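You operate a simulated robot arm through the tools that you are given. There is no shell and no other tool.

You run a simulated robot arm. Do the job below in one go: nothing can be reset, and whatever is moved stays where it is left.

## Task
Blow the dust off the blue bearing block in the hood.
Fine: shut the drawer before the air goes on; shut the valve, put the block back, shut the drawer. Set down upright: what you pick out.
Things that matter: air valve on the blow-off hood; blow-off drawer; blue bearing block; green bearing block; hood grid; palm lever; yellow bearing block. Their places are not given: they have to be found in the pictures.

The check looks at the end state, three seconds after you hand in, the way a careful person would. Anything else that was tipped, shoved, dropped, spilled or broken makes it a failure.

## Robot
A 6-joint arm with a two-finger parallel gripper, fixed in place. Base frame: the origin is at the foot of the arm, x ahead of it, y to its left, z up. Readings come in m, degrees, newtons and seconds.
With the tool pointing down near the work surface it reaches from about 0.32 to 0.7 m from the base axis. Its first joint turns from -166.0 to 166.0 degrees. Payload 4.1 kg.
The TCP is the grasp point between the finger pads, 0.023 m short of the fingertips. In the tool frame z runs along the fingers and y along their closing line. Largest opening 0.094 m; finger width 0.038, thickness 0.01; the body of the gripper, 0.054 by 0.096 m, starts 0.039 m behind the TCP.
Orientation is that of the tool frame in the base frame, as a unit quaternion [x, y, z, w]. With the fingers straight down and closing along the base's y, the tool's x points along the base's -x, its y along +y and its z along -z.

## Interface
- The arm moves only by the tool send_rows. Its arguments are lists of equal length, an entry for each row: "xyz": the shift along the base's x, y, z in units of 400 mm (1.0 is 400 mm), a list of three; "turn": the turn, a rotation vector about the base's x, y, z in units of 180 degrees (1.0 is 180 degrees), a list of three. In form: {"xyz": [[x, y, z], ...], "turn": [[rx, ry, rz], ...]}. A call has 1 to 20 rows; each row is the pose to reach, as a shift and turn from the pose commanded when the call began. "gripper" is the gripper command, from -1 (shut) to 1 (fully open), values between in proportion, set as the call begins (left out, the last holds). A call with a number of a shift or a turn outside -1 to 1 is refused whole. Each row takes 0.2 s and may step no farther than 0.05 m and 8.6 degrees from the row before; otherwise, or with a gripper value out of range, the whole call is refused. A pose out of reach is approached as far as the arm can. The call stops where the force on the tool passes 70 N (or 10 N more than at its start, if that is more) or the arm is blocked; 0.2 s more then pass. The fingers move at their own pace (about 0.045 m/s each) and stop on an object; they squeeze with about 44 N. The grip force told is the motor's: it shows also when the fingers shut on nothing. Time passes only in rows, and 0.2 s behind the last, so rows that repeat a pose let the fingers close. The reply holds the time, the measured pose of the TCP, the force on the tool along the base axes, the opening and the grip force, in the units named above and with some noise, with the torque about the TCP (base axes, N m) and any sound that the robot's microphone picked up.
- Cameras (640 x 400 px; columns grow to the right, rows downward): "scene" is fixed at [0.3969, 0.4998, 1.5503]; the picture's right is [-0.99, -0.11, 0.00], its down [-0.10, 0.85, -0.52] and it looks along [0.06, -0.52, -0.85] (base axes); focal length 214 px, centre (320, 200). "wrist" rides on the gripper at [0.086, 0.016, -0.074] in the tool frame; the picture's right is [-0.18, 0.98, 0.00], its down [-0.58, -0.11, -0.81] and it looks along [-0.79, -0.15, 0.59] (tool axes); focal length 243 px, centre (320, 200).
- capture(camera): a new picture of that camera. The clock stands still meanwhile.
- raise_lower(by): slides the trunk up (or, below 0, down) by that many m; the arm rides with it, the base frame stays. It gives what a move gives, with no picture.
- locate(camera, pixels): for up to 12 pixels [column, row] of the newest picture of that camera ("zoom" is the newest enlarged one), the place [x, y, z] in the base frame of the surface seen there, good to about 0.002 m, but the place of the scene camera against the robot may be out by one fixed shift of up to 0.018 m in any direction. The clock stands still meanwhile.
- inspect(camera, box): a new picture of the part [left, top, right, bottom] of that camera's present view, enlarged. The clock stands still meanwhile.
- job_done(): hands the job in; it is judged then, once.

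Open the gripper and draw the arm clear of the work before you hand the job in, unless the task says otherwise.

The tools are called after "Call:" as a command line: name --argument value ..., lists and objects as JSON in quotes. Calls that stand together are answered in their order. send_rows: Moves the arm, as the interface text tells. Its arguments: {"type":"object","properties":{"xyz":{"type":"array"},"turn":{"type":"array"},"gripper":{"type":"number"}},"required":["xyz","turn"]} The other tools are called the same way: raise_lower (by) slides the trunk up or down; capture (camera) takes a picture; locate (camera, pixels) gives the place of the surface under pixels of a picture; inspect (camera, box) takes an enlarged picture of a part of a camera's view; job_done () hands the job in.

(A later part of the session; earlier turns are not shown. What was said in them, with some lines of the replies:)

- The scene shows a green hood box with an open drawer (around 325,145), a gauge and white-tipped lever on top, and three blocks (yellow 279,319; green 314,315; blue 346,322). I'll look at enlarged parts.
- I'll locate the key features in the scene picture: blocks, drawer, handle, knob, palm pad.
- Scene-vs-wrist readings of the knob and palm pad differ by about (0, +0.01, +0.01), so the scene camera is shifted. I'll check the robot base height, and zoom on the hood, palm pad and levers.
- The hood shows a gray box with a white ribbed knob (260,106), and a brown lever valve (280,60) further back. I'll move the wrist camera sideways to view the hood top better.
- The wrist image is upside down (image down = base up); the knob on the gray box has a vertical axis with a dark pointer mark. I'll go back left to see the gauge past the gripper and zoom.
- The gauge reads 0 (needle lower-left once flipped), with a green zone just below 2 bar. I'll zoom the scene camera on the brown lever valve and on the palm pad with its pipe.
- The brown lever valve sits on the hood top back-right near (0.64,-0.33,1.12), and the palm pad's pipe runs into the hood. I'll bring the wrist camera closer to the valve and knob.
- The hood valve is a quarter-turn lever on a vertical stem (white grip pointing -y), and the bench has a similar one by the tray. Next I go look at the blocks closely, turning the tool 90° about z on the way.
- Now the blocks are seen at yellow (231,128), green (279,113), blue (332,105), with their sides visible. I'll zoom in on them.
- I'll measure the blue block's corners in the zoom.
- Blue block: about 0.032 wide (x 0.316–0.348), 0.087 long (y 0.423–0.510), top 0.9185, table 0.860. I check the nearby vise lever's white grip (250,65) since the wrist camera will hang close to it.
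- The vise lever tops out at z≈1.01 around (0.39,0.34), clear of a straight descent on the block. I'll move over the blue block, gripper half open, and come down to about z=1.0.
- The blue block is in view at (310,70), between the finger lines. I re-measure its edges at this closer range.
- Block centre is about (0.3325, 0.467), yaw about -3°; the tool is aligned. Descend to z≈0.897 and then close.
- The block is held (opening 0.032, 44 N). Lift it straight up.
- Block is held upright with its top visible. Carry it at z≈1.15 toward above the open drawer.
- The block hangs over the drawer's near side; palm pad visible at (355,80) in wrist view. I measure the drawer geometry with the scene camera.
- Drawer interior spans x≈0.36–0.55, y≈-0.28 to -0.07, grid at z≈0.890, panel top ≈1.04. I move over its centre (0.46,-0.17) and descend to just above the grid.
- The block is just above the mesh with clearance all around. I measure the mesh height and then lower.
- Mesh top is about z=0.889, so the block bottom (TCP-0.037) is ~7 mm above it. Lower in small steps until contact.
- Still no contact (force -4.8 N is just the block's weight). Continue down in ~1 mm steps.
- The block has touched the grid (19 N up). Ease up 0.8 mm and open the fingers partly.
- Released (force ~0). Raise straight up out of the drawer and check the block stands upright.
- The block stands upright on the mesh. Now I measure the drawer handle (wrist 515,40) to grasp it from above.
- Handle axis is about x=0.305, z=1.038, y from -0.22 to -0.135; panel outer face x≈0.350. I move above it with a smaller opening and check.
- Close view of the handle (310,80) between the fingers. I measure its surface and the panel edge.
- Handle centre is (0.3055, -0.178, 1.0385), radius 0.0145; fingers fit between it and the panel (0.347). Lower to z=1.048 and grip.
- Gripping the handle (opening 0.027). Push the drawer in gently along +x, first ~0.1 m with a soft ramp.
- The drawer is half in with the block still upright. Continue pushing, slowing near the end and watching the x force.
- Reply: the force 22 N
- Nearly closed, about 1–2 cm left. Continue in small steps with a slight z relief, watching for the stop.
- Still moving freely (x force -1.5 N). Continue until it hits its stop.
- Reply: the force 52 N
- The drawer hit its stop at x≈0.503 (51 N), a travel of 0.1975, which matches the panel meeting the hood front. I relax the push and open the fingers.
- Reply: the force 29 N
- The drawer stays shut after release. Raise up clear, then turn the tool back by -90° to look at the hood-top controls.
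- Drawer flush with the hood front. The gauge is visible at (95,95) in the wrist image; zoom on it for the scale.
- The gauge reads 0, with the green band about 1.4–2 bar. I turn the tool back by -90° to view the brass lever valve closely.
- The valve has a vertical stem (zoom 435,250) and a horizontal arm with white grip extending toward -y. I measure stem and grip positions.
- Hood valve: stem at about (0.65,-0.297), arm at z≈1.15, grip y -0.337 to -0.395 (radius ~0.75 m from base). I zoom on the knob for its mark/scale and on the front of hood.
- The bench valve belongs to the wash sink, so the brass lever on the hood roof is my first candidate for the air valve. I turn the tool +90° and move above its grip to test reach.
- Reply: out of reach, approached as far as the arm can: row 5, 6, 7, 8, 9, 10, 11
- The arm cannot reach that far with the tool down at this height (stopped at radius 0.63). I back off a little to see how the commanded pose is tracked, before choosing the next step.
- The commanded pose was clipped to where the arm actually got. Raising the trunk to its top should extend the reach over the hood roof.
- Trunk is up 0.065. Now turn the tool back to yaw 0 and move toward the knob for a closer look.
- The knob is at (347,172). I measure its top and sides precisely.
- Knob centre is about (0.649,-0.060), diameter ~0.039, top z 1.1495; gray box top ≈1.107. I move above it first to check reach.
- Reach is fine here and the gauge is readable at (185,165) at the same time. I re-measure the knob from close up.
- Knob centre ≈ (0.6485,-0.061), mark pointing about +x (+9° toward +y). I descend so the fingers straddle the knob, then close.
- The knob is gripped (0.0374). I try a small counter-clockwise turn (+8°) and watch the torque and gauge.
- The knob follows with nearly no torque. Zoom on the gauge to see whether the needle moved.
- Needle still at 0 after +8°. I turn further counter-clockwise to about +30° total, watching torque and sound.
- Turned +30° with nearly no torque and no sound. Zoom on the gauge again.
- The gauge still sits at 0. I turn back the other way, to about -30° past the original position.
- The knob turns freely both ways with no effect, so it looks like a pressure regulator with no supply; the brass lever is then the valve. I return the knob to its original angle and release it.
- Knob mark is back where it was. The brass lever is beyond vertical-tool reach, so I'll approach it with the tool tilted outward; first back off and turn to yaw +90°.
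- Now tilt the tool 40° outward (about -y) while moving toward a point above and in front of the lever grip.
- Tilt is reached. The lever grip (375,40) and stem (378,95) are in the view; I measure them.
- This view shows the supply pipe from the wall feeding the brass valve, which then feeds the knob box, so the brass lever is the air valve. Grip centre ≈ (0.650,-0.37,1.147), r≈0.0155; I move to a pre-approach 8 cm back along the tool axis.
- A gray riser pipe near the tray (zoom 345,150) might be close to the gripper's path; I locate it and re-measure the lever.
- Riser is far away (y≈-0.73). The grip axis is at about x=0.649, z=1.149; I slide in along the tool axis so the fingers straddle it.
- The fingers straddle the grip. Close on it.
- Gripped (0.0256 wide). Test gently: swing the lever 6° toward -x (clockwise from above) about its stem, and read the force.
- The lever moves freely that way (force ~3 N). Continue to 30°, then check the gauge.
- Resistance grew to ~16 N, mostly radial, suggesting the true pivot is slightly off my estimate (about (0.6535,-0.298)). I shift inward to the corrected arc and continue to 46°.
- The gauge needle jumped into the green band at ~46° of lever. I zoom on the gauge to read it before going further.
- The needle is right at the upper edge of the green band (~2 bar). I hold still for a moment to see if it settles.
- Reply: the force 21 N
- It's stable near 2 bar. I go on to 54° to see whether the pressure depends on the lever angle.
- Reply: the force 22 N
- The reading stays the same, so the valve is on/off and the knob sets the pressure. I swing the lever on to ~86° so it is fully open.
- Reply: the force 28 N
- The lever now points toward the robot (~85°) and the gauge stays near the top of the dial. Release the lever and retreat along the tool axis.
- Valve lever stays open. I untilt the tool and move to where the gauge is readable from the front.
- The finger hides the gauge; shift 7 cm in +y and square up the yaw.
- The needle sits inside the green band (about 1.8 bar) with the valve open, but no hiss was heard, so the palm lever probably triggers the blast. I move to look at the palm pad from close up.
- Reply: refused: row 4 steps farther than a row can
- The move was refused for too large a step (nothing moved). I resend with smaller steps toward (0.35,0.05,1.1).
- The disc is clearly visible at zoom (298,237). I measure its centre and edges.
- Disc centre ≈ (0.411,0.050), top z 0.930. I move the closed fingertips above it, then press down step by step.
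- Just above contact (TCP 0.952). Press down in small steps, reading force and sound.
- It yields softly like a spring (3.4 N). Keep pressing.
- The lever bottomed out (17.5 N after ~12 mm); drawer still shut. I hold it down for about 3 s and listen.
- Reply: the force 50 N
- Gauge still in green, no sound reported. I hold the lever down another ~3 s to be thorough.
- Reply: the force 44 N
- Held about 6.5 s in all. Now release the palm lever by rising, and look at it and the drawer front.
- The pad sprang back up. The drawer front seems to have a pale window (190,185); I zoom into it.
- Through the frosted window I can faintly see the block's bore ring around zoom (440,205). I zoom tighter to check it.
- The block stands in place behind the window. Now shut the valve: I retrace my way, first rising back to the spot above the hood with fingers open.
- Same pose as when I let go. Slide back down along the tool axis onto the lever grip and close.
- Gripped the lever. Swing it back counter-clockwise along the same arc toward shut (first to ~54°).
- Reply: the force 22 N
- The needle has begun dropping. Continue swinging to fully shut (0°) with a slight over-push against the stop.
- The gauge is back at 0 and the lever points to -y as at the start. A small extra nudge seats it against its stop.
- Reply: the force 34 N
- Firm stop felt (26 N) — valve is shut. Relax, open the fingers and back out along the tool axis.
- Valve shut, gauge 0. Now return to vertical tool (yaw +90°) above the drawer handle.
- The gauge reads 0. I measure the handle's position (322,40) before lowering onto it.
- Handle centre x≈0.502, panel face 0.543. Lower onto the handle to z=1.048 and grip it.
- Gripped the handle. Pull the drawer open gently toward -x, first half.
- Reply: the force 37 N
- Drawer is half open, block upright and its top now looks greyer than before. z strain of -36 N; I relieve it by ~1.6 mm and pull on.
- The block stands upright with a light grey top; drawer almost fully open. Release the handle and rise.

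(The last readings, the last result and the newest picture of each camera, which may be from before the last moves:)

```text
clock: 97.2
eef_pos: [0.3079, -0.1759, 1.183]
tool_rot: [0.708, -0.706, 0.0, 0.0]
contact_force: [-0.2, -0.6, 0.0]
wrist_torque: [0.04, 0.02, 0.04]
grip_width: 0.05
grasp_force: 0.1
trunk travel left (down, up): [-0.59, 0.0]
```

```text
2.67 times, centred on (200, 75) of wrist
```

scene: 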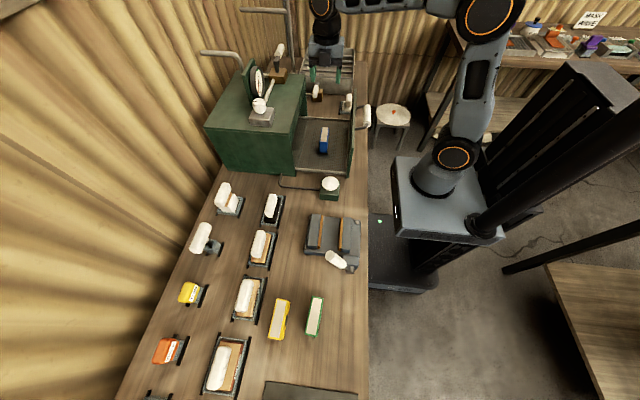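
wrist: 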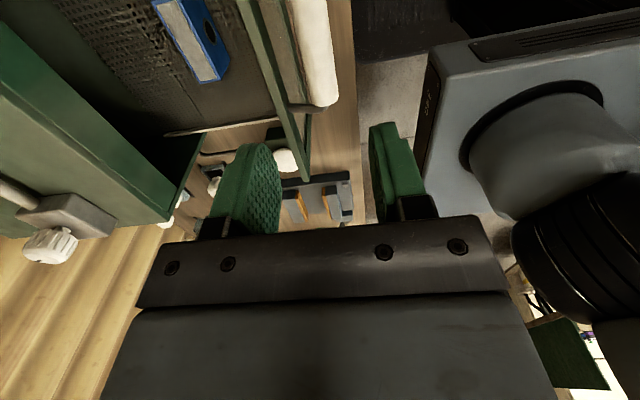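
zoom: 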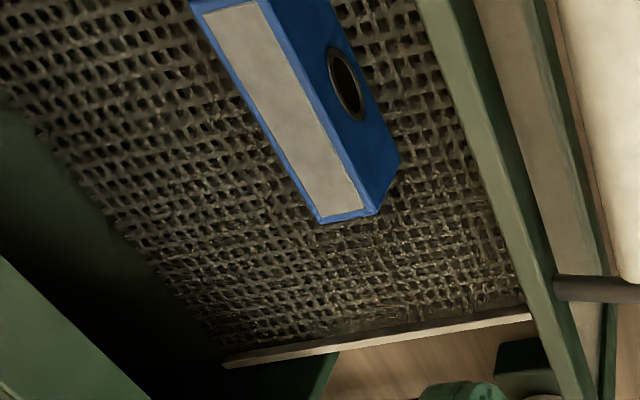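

The block's top now looks flat grey instead of cream. I compare it with the untouched green/yellow blocks in the scene view and check its position.

Call:
inspect --camera "scene" --box '[260, 110, 370, 345]'

Call:
inspect --camera "scene" --box '[300, 115, 345, 160]'

Call:
locate --camera "wrist" --pixels '[[190, 40], [200, 65], [163, 5], [203, 80], [219, 77], [228, 60], [175, 40], [205, 40], [180, 20], [210, 70]]'

```text
1.70 times, centred on (315, 228) of scene
```

zoom: 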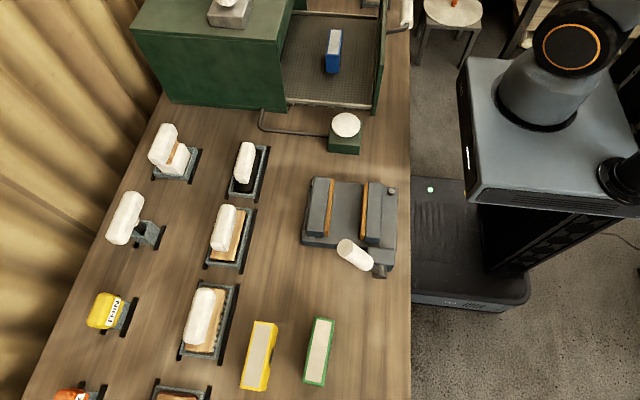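

```text
8.89 times, centred on (322, 138) of scene
```

zoom: 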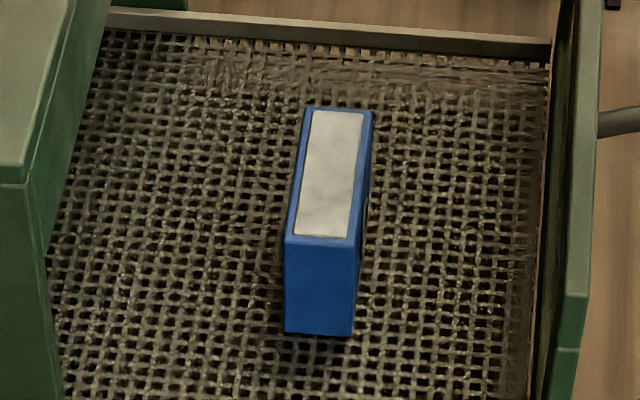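

```text
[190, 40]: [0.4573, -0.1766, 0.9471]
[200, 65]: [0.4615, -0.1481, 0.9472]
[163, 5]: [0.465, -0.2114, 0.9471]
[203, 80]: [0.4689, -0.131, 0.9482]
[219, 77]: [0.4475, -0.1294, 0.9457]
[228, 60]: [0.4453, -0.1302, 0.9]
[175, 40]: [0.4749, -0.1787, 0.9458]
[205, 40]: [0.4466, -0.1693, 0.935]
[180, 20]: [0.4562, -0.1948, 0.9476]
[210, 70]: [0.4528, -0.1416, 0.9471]
```

The block's top is now bare light-grey metal, unlike the cream dust still on green and yellow: cleaned. Now move above the block to pick it up.

Call:
send_rows --xyz '[[0.1, 0.004, 0], [0.2, 0.008, 0], [0.3, 0.012, 0], [0.385, 0.015, 0]]' --turn '[[0, 0, 0], [0, 0, 0], [0, 0, 0], [0, 0, 0]]' --gripper 0.35

Call:
capture --camera "wrist"

Call:
inspect --camera "wrist" --box '[260, 0, 400, 80]'

```text
clock: 98.2
eef_pos: [0.4635, -0.1705, 1.1814]
tool_rot: [0.708, -0.706, 0.001, 0.0]
contact_force: [0.5, 0.2, -0.4]
wrist_torque: [-0.01, 0.01, 0.04]
grip_width: 0.0636
grasp_force: 0.0
trunk travel left (down, up): [-0.59, 0.0]
```

```text
taken
```

wrist: 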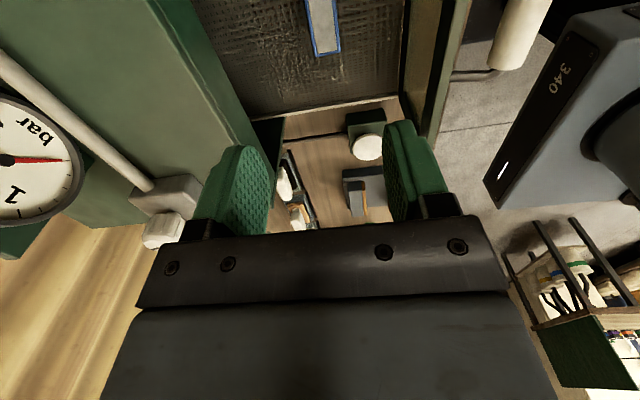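

```text
4.57 times, centred on (330, 40) of wrist
```

zoom: 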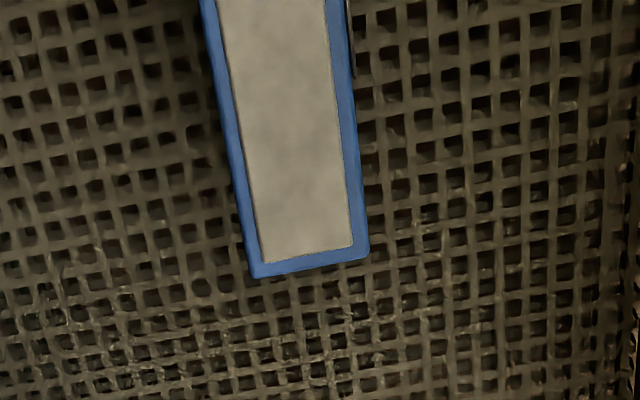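

I locate the block's edges here to align x and yaw.

Call:
locate --camera "zoom" --pixels '[[258, 268], [360, 250], [215, 40], [340, 40], [237, 170], [353, 170], [300, 150], [310, 265]]'

```text
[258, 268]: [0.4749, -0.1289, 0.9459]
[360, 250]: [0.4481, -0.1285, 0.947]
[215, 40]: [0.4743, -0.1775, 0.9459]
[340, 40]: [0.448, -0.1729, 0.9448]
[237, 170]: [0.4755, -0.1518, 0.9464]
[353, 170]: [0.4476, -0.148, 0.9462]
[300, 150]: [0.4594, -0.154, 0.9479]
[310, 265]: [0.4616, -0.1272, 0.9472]
```

Block centre ≈ (0.4615,-0.1707), yaw ≈ 0. Descend into the drawer and grip it.

Call:
send_rows --xyz '[[-0.004, 0, -0.1], [-0.004, 0, -0.2], [-0.004, 0, -0.3], [-0.004, 0, -0.4], [-0.004, 0, -0.5], [-0.004, 0, -0.58], [-0.004, 0, -0.64]]' --turn '[[0, 0, 0], [0, 0, 0], [0, 0, 0], [0, 0, 0], [0, 0, 0], [0, 0, 0], [0, 0, 0]]'

Call:
send_rows --xyz '[[0, 0, 0], [0, 0, 0], [0, 0, 0], [0, 0, 0]]' --turn '[[0, 0, 0], [0, 0, 0], [0, 0, 0], [0, 0, 0]]' --gripper -1

```text
clock: 99.8
eef_pos: [0.4632, -0.1702, 0.9264]
tool_rot: [0.707, -0.707, 0.0, 0.0]
contact_force: [-0.2, 0.6, 0.4]
wrist_torque: [-0.01, 0.01, 0.02]
grip_width: 0.0636
grasp_force: 0.0
trunk travel left (down, up): [-0.59, 0.0]
```

```text
clock: 100.8
eef_pos: [0.4609, -0.1701, 0.9279]
tool_rot: [0.708, -0.706, 0.0, 0.0]
contact_force: [-1.3, -0.2, -0.3]
wrist_torque: [0.06, -0.02, 0.01]
grip_width: 0.032
grasp_force: 43.6
trunk travel left (down, up): [-0.59, 0.0]
```

Gripped (0.032). Lift straight up out of the drawer.

Call:
send_rows --xyz '[[0, 0, 0.04], [0, 0, 0.12], [0, 0, 0.22], [0, 0, 0.32], [0, 0, 0.42], [0, 0, 0.52], [0, 0, 0.62]]' --turn '[[0, 0, 0], [0, 0, 0], [0, 0, 0], [0, 0, 0], [0, 0, 0], [0, 0, 0], [0, 0, 0]]'

Call:
send_rows --xyz '[[-0.0231, 0.1138, 0], [-0.0462, 0.2276, 0], [-0.0693, 0.3414, 0], [-0.0924, 0.4552, 0], [-0.1155, 0.569, 0], [-0.1386, 0.6828, 0], [-0.1615, 0.7965, 0]]' --turn '[[0, 0, 0], [0, 0, 0], [0, 0, 0], [0, 0, 0], [0, 0, 0], [0, 0, 0], [0, 0, 0]]'

Call:
capture --camera "wrist"

```text
clock: 102.4
eef_pos: [0.462, -0.171, 1.1723]
tool_rot: [0.708, -0.706, 0.0, 0.0]
contact_force: [0.5, -0.7, -4.6]
wrist_torque: [-0.01, 0.01, 0.02]
grip_width: 0.0318
grasp_force: 44.0
trunk travel left (down, up): [-0.59, 0.0]
```

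```text
clock: 104.0
eef_pos: [0.3976, 0.1504, 1.1708]
tool_rot: [0.708, -0.707, 0.0, 0.0]
contact_force: [-0.6, -0.6, -4.1]
wrist_torque: [-0.02, 0.02, 0.01]
grip_width: 0.0318
grasp_force: 44.6
trunk travel left (down, up): [-0.59, 0.0]
```

```text
taken
```

wrist: 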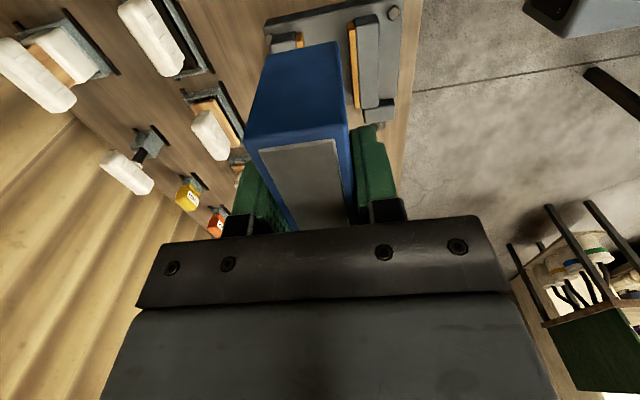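

The block is held upright with a clean grey top. Continue to above its original spot, with the original -2.9° yaw.

Call:
send_rows --xyz '[[-0.0231, 0.1138, 0], [-0.0462, 0.2276, 0], [-0.0693, 0.3414, 0], [-0.0924, 0.4552, 0], [-0.1155, 0.569, 0], [-0.1386, 0.6828, 0], [-0.1615, 0.7965, 0]]' --turn '[[0, 0, -0.002], [0, 0, -0.004], [0, 0, -0.006], [0, 0, -0.008], [0, 0, -0.01], [0, 0, -0.012], [0, 0, -0.016]]'

Call:
send_rows --xyz '[[0, 0, -0.1], [0, 0, -0.2], [0, 0, -0.3], [0, 0, -0.4], [0, 0, -0.5], [0, 0, -0.58]]' --turn '[[0, 0, 0], [0, 0, 0], [0, 0, 0], [0, 0, 0], [0, 0, 0], [0, 0, 0]]'

Call:
capture --camera "wrist"

Call:
inspect --camera "scene" --box '[260, 200, 420, 370]'

```text
clock: 105.6
eef_pos: [0.3321, 0.4679, 1.173]
tool_rot: [-0.69, 0.724, -0.001, -0.001]
contact_force: [0.5, -0.6, -3.2]
wrist_torque: [0.01, 0.01, 0.02]
grip_width: 0.0318
grasp_force: 44.6
trunk travel left (down, up): [-0.59, 0.0]
```

```text
clock: 107.0
eef_pos: [0.3356, 0.4674, 0.941]
tool_rot: [-0.69, 0.724, 0.0, 0.0]
contact_force: [0.1, -0.3, -4.0]
wrist_torque: [0.02, 0.03, 0.02]
grip_width: 0.0317
grasp_force: 43.4
trunk travel left (down, up): [-0.59, 0.0]
```

```text
taken
```

wrist: 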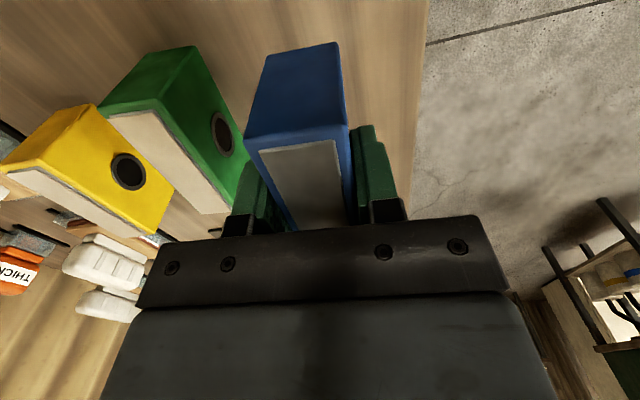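

```text
2.35 times, centred on (340, 285) of scene
```

zoom: 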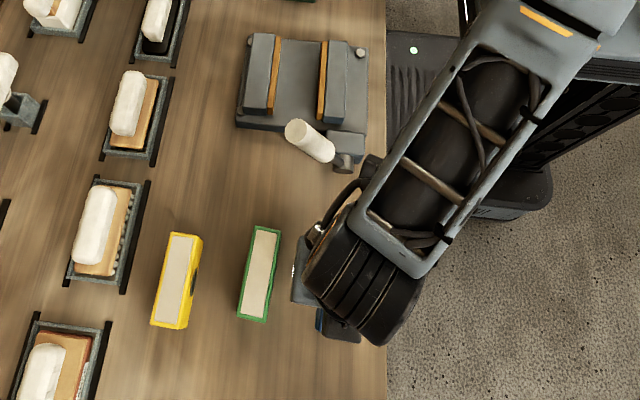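

Lower to a few millimetres above the bench, then in ~1 mm steps until contact.

Call:
send_rows --xyz '[[0, 0, -0.05], [0, 0, -0.085], [0, 0, -0.1]]' --turn '[[0, 0, 0], [0, 0, 0], [0, 0, 0]]'

Call:
send_rows --xyz '[[0, 0, -0.004], [0, 0, -0.008]]' --turn '[[0, 0, 0], [0, 0, 0]]'

```text
clock: 107.8
eef_pos: [0.3342, 0.4672, 0.9015]
tool_rot: [-0.69, 0.724, 0.0, 0.0]
contact_force: [0.0, 0.7, -4.6]
wrist_torque: [-0.01, -0.01, 0.01]
grip_width: 0.0321
grasp_force: 44.3
trunk travel left (down, up): [-0.59, 0.0]
```

```text
clock: 108.4
eef_pos: [0.3342, 0.4656, 0.8987]
tool_rot: [-0.69, 0.724, -0.001, 0.0]
contact_force: [-0.1, -1.3, -1.6]
wrist_torque: [-0.02, 0.05, 0.05]
grip_width: 0.0317
grasp_force: 44.3
trunk travel left (down, up): [-0.59, 0.0]
```

The weight reading is dropping (-1.6 N), so contact is close. One more ~0.8 mm step.

Call:
send_rows --xyz '[[0, 0, -0.002]]' --turn '[[0, 0, 0]]'

```text
clock: 108.8
eef_pos: [0.3332, 0.4668, 0.8986]
tool_rot: [-0.69, 0.724, 0.0, 0.001]
contact_force: [1.5, -1.5, 7.6]
wrist_torque: [-0.59, 0.11, 0.09]
grip_width: 0.0317
grasp_force: 43.6
trunk travel left (down, up): [-0.59, 0.0]
```

The block touches the bench (7.6 N up). Open the fingers partly and let go.

Call:
send_rows --xyz '[[0, 0, 0], [0, 0, 0], [0, 0, 0]]' --turn '[[0, 0, 0], [0, 0, 0], [0, 0, 0]]' --gripper 0.3

Call:
send_rows --xyz '[[0, 0, 0.05], [0, 0, 0.14], [0, 0, 0.24], [0, 0, 0.34], [0, 0, 0.44], [0, 0, 0.54], [0, 0, 0.64]]' --turn '[[0, 0, 0], [0, 0, 0], [0, 0, 0], [0, 0, 0], [0, 0, 0], [0, 0, 0], [0, 0, 0]]'

Call:
send_rows --xyz '[[0, -0.1, 0], [0, -0.2, 0], [0, -0.3, 0]]' --turn '[[0, 0, 0.005], [0, 0, 0.01], [0, 0, 0.016]]'

Call:
capture --camera "wrist"

Call:
inspect --camera "wrist" --box '[200, 50, 380, 180]'

```text
clock: 109.6
eef_pos: [0.3333, 0.4656, 0.897]
tool_rot: [-0.69, 0.724, 0.0, 0.0]
contact_force: [-0.1, -0.3, 1.0]
wrist_torque: [0.02, -0.02, 0.0]
grip_width: 0.0612
grasp_force: 0.1
trunk travel left (down, up): [-0.59, 0.0]
```

```text
clock: 111.2
eef_pos: [0.3328, 0.4673, 1.1534]
tool_rot: [-0.689, 0.725, 0.0, 0.001]
contact_force: [-0.1, -0.4, 0.2]
wrist_torque: [0.02, -0.02, -0.03]
grip_width: 0.061
grasp_force: 0.0
trunk travel left (down, up): [-0.59, 0.0]
```

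```text
clock: 112.0
eef_pos: [0.3343, 0.3451, 1.1523]
tool_rot: [0.708, -0.707, 0.0, 0.0]
contact_force: [0.5, 0.4, -1.0]
wrist_torque: [0.02, 0.01, 0.0]
grip_width: 0.0614
grasp_force: 0.0
trunk travel left (down, up): [-0.59, 0.0]
```

```text
taken
```

wrist: 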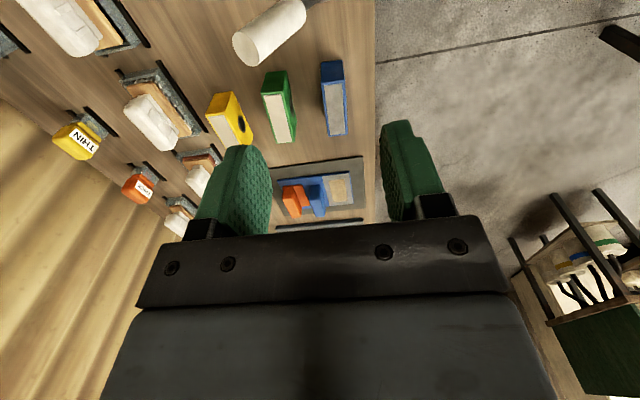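

```text
3.08 times, centred on (290, 115) of wrist
```

zoom: 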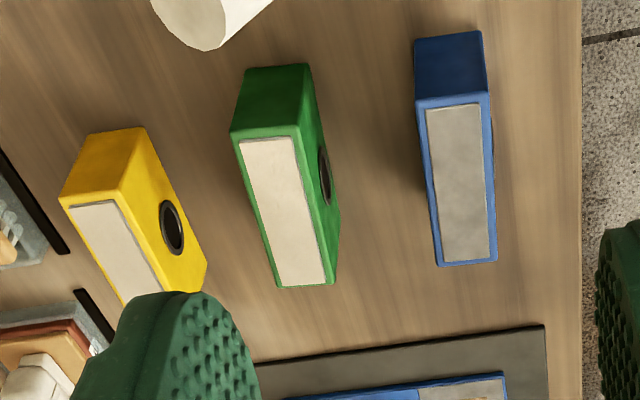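

The blue block stands upright at its spot with a clean grey top, next to the still-dusty green and yellow ones. I check its position.

Call:
locate --camera "zoom" --pixels '[[420, 108], [486, 100], [494, 255], [442, 262], [460, 180]]'

```text
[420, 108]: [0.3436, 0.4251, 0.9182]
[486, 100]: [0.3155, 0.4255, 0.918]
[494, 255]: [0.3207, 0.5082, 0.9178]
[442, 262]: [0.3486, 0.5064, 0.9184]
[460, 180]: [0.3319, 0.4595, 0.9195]
```

The block is back within ~2 mm of its original place. Now go back to the drawer handle, swinging out around the base, to shut the drawer.

Call:
send_rows --xyz '[[0.0365, -0.0946, 0.011], [0.073, -0.189, 0.022], [0.1095, -0.2838, 0.034], [0.146, -0.3783, 0.045], [0.1825, -0.473, 0.056], [0.219, -0.5675, 0.0675]]' --turn '[[0, 0, 0], [0, 0, 0], [0, 0, 0], [0, 0, 0], [0, 0, 0], [0, 0, 0]]' --gripper 0.06

Call:
send_rows --xyz '[[-0.035, -0.0925, 0], [-0.07, -0.185, 0], [-0.104, -0.2775, 0], [-0.1385, -0.37, 0], [-0.173, -0.4625, 0], [-0.208, -0.555, 0], [-0.2425, -0.6475, 0], [-0.277, -0.74, 0]]' --turn '[[0, 0, 0], [0, 0, 0], [0, 0, 0], [0, 0, 0], [0, 0, 0], [0, 0, 0], [0, 0, 0], [0, 0, 0]]'

Call:
capture --camera "wrist"

```text
clock: 113.4
eef_pos: [0.4211, 0.1182, 1.1811]
tool_rot: [-0.707, 0.707, 0.0, 0.001]
contact_force: [0.2, -0.2, -1.1]
wrist_torque: [-0.02, 0.0, -0.03]
grip_width: 0.0498
grasp_force: 0.1
trunk travel left (down, up): [-0.59, 0.0]
```

```text
clock: 115.2
eef_pos: [0.3096, -0.1789, 1.18]
tool_rot: [0.708, -0.707, 0.0, 0.0]
contact_force: [0.2, -1.2, 0.1]
wrist_torque: [0.03, 0.03, -0.05]
grip_width: 0.0497
grasp_force: 0.2
trunk travel left (down, up): [-0.59, 0.0]
```

```text
taken
```

wrist: 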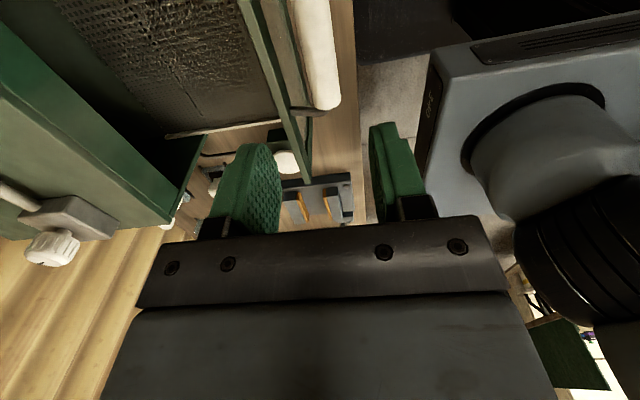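

I measure the handle (318,50) again before gripping.

Call:
locate --camera "wrist" --pixels '[[312, 30], [318, 60], [323, 90], [338, 60], [300, 50], [280, 90], [270, 60]]'

```text
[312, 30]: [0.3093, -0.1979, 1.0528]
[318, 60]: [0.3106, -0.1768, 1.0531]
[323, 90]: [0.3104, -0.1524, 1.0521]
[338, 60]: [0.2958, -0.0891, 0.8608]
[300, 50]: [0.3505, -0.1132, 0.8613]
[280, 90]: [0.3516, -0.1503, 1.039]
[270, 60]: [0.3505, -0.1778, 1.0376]
```

Handle centre x≈0.310 — aligned. Lower and grip it.

Call:
send_rows --xyz '[[0.001, 0, -0.1], [0.001, 0, -0.2], [0.001, 0, -0.3], [0.001, 0, -0.3325]]' --turn '[[0, 0, 0], [0, 0, 0], [0, 0, 0], [0, 0, 0]]'

Call:
send_rows --xyz '[[0, 0, 0], [0, 0, 0], [0, 0, 0]]' --turn '[[0, 0, 0], [0, 0, 0], [0, 0, 0]]' --gripper -1

Call:
send_rows --xyz '[[0.008, 0, 0], [0.024, 0, 0], [0.048, 0, 0], [0.08, 0, 0], [0.112, 0, 0], [0.144, 0, 0], [0.176, 0, 0], [0.208, 0, 0], [0.24, 0, 0]]' --turn '[[0, 0, 0], [0, 0, 0], [0, 0, 0], [0, 0, 0], [0, 0, 0], [0, 0, 0], [0, 0, 0], [0, 0, 0], [0, 0, 0]]'

```text
clock: 116.2
eef_pos: [0.3101, -0.1767, 1.0465]
tool_rot: [0.708, -0.706, 0.0, -0.001]
contact_force: [0.4, -0.6, -1.6]
wrist_torque: [-0.01, 0.02, -0.04]
grip_width: 0.0499
grasp_force: 0.1
trunk travel left (down, up): [-0.59, 0.0]
```

```text
clock: 117.0
eef_pos: [0.3087, -0.1757, 1.0455]
tool_rot: [0.708, -0.707, 0.0, 0.001]
contact_force: [-0.8, -0.8, -3.7]
wrist_torque: [-0.24, -0.04, -0.16]
grip_width: 0.0267
grasp_force: 45.2
trunk travel left (down, up): [-0.59, 0.0]
```

```text
clock: 119.0
eef_pos: [0.4089, -0.1768, 1.0462]
tool_rot: [0.708, -0.706, -0.002, 0.001]
contact_force: [0.2, 0.3, -36.7]
wrist_torque: [0.04, 0.26, -0.33]
grip_width: 0.0265
grasp_force: 44.6
trunk travel left (down, up): [-0.59, 0.0]
```

Drawer moving in smoothly; continue to the stop.

Call:
send_rows --xyz '[[0.032, 0, -0.002], [0.064, 0, -0.002], [0.096, 0, -0.002], [0.128, 0, -0.002], [0.16, 0, 0], [0.19, 0, 0], [0.215, 0, 0], [0.23, 0, 0.001], [0.24, 0, 0.001], [0.248, 0, 0.001], [0.256, 0, 0.001], [0.262, 0, 0.001]]' --turn '[[0, 0, 0], [0, 0, 0], [0, 0, 0], [0, 0, 0], [0, 0, 0], [0, 0, 0], [0, 0, 0], [0, 0, 0], [0, 0, 0], [0, 0, 0], [0, 0, 0], [0, 0, 0]]'

Call:
inspect --camera "scene" --box '[250, 40, 390, 180]'

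```text
clock: 121.6
eef_pos: [0.5022, -0.1763, 1.0462]
tool_rot: [-0.707, 0.708, 0.008, -0.003]
contact_force: [-51.9, 3.2, -24.8]
wrist_torque: [-1.36, 0.01, 0.06]
grip_width: 0.0268
grasp_force: 44.4
trunk travel left (down, up): [-0.59, 0.0]
```

```text
2.86 times, centred on (320, 110) of scene
```

zoom: 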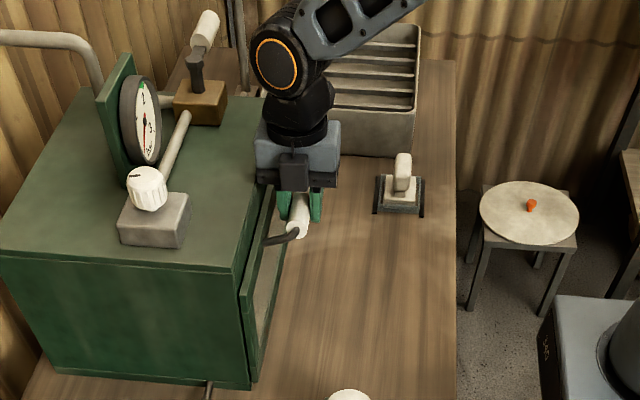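

The drawer is at its stop (52 N at x≈0.502). Relax, release and rise clear.

Call:
send_rows --xyz '[[-0.01, 0, 0], [-0.0185, 0, 0]]' --turn '[[0, 0, 0], [0, 0, 0]]'

Call:
send_rows --xyz '[[0, 0, 0], [0, 0, 0], [0, 0, 0]]' --turn '[[0, 0, 0], [0, 0, 0], [0, 0, 0]]' --gripper 0.06

Call:
send_rows --xyz '[[0, 0, 0.06], [0, 0, 0.16], [0, 0, 0.26], [0, 0, 0.36], [-0.05, 0, 0.44]]' --turn '[[0, 0, 0], [0, 0, 0], [0, 0, 0], [0, 0, 0], [0, 0, 0]]'

Call:
capture --camera "wrist"

Call:
locate --camera "wrist" --pixels '[[322, 30], [330, 60], [290, 80], [280, 50]]'

Call:
inspect --camera "scene" --box '[220, 40, 390, 200]'

```text
clock: 122.2
eef_pos: [0.5022, -0.1752, 1.0461]
tool_rot: [-0.707, 0.707, 0.003, 0.0]
contact_force: [-21.9, -4.7, -29.2]
wrist_torque: [1.23, 0.22, -0.2]
grip_width: 0.0266
grasp_force: 45.0
trunk travel left (down, up): [-0.59, 0.0]
```

```text
clock: 123.0
eef_pos: [0.5036, -0.1769, 1.0475]
tool_rot: [0.708, -0.707, 0.0, 0.0]
contact_force: [-0.4, 0.4, 0.5]
wrist_torque: [0.0, -0.02, 0.01]
grip_width: 0.0498
grasp_force: 0.1
trunk travel left (down, up): [-0.59, 0.0]
```

```text
clock: 124.2
eef_pos: [0.4834, -0.1753, 1.2246]
tool_rot: [0.707, -0.707, 0.0, 0.0]
contact_force: [0.6, -0.6, 0.1]
wrist_torque: [-0.02, 0.01, 0.04]
grip_width: 0.0498
grasp_force: 0.2
trunk travel left (down, up): [-0.59, 0.0]
```

```text
taken
```

wrist: 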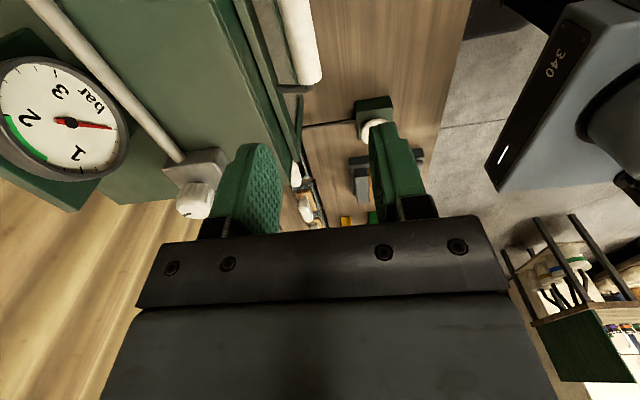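

```text
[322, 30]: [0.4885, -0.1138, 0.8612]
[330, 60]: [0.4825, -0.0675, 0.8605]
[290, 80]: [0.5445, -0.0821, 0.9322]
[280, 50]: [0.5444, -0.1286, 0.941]
```

```text
2.50 times, centred on (305, 120) of scene
```

zoom: 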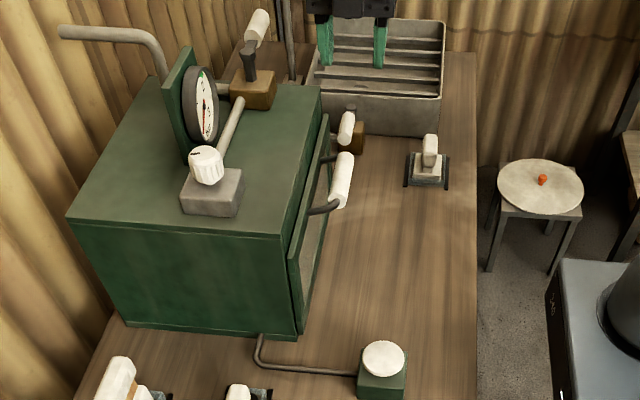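

Drawer panel is at x=0.544 as when shut, gauge 0, valve shut. I draw the arm clear to its starting region with the gripper fully open.

Call:
send_rows --xyz '[[-0.024, 0.028, 0.029], [-0.047, 0.057, 0.057], [-0.07, 0.086, 0.086], [-0.094, 0.115, 0.115], [-0.118, 0.143, 0.143], [-0.141, 0.172, 0.172], [-0.165, 0.2, 0.2], [-0.188, 0.229, 0.229], [-0.212, 0.258, 0.258], [-0.235, 0.286, 0.286], [-0.259, 0.315, 0.315]]' --turn '[[0, 0, -0.0455], [0, 0, -0.0909], [0, 0, -0.1364], [0, 0, -0.1818], [0, 0, -0.2273], [0, 0, -0.2727], [0, 0, -0.3182], [0, 0, -0.3636], [0, 0, -0.4091], [0, 0, -0.4545], [0, 0, -0.5]]' --gripper 1

Call:
capture --camera "scene"

Call:
capture --camera "wrist"

Call:
inspect --camera "scene" --box '[250, 200, 390, 370]'

```text
clock: 126.6
eef_pos: [0.3795, -0.0502, 1.3508]
tool_rot: [0.001, 1.0, 0.0, -0.001]
contact_force: [0.7, -0.3, 0.7]
wrist_torque: [0.01, 0.02, -0.04]
grip_width: 0.0944
grasp_force: 0.1
trunk travel left (down, up): [-0.59, 0.0]
```

```text
taken
```

scene: 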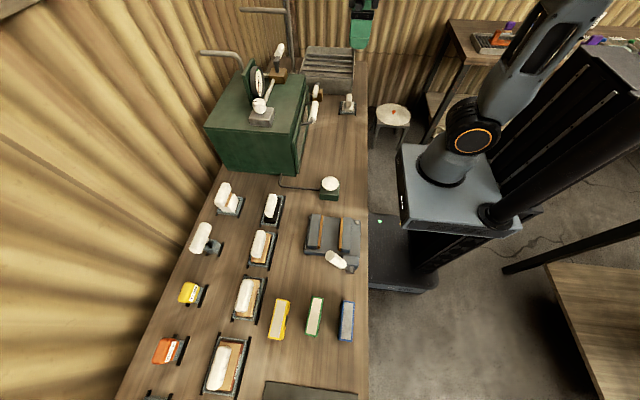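

```text
taken
```

wrist: 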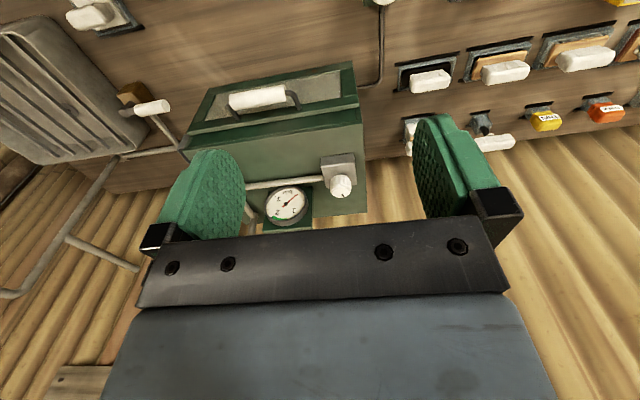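

```text
2.35 times, centred on (320, 285) of scene
```

zoom: 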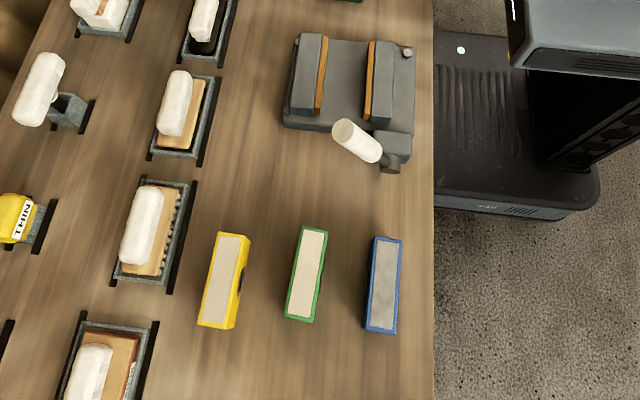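

The last pictures show the blue block (346,322) clean and upright in its place. The drawer is shut, the valve lever is back in its shut position and the gauge is at 0. Green and yellow are untouched, and the arm is clear with the gripper open. I hand the job in.

Call:
job_done

```text
The job is handed in.
```

The dust is off the blue bearing block, and it is back upright within about 2 mm of where it started. Its top shows bare grey metal now, while the green and yellow blocks still have their cream dust.

- **Air:** I shut the drawer before opening the brass lever valve on the hood. With the gauge in the green, at about 1.8 bar, I held the palm lever down for about 6.5 s. The microphone picked up no hiss, so I judged the result by the block's top.
- **Shut again:** The valve is against its stop with the gauge at 0, and the drawer is pushed fully in.
- **Extra moves:** Before finding the right valve I turned the ribbed knob on the hood a little both ways and set it back to its original mark. The trunk is still raised 0.065 m, which I needed to reach over the hood.

The gripper is open and the arm is clear of the work.
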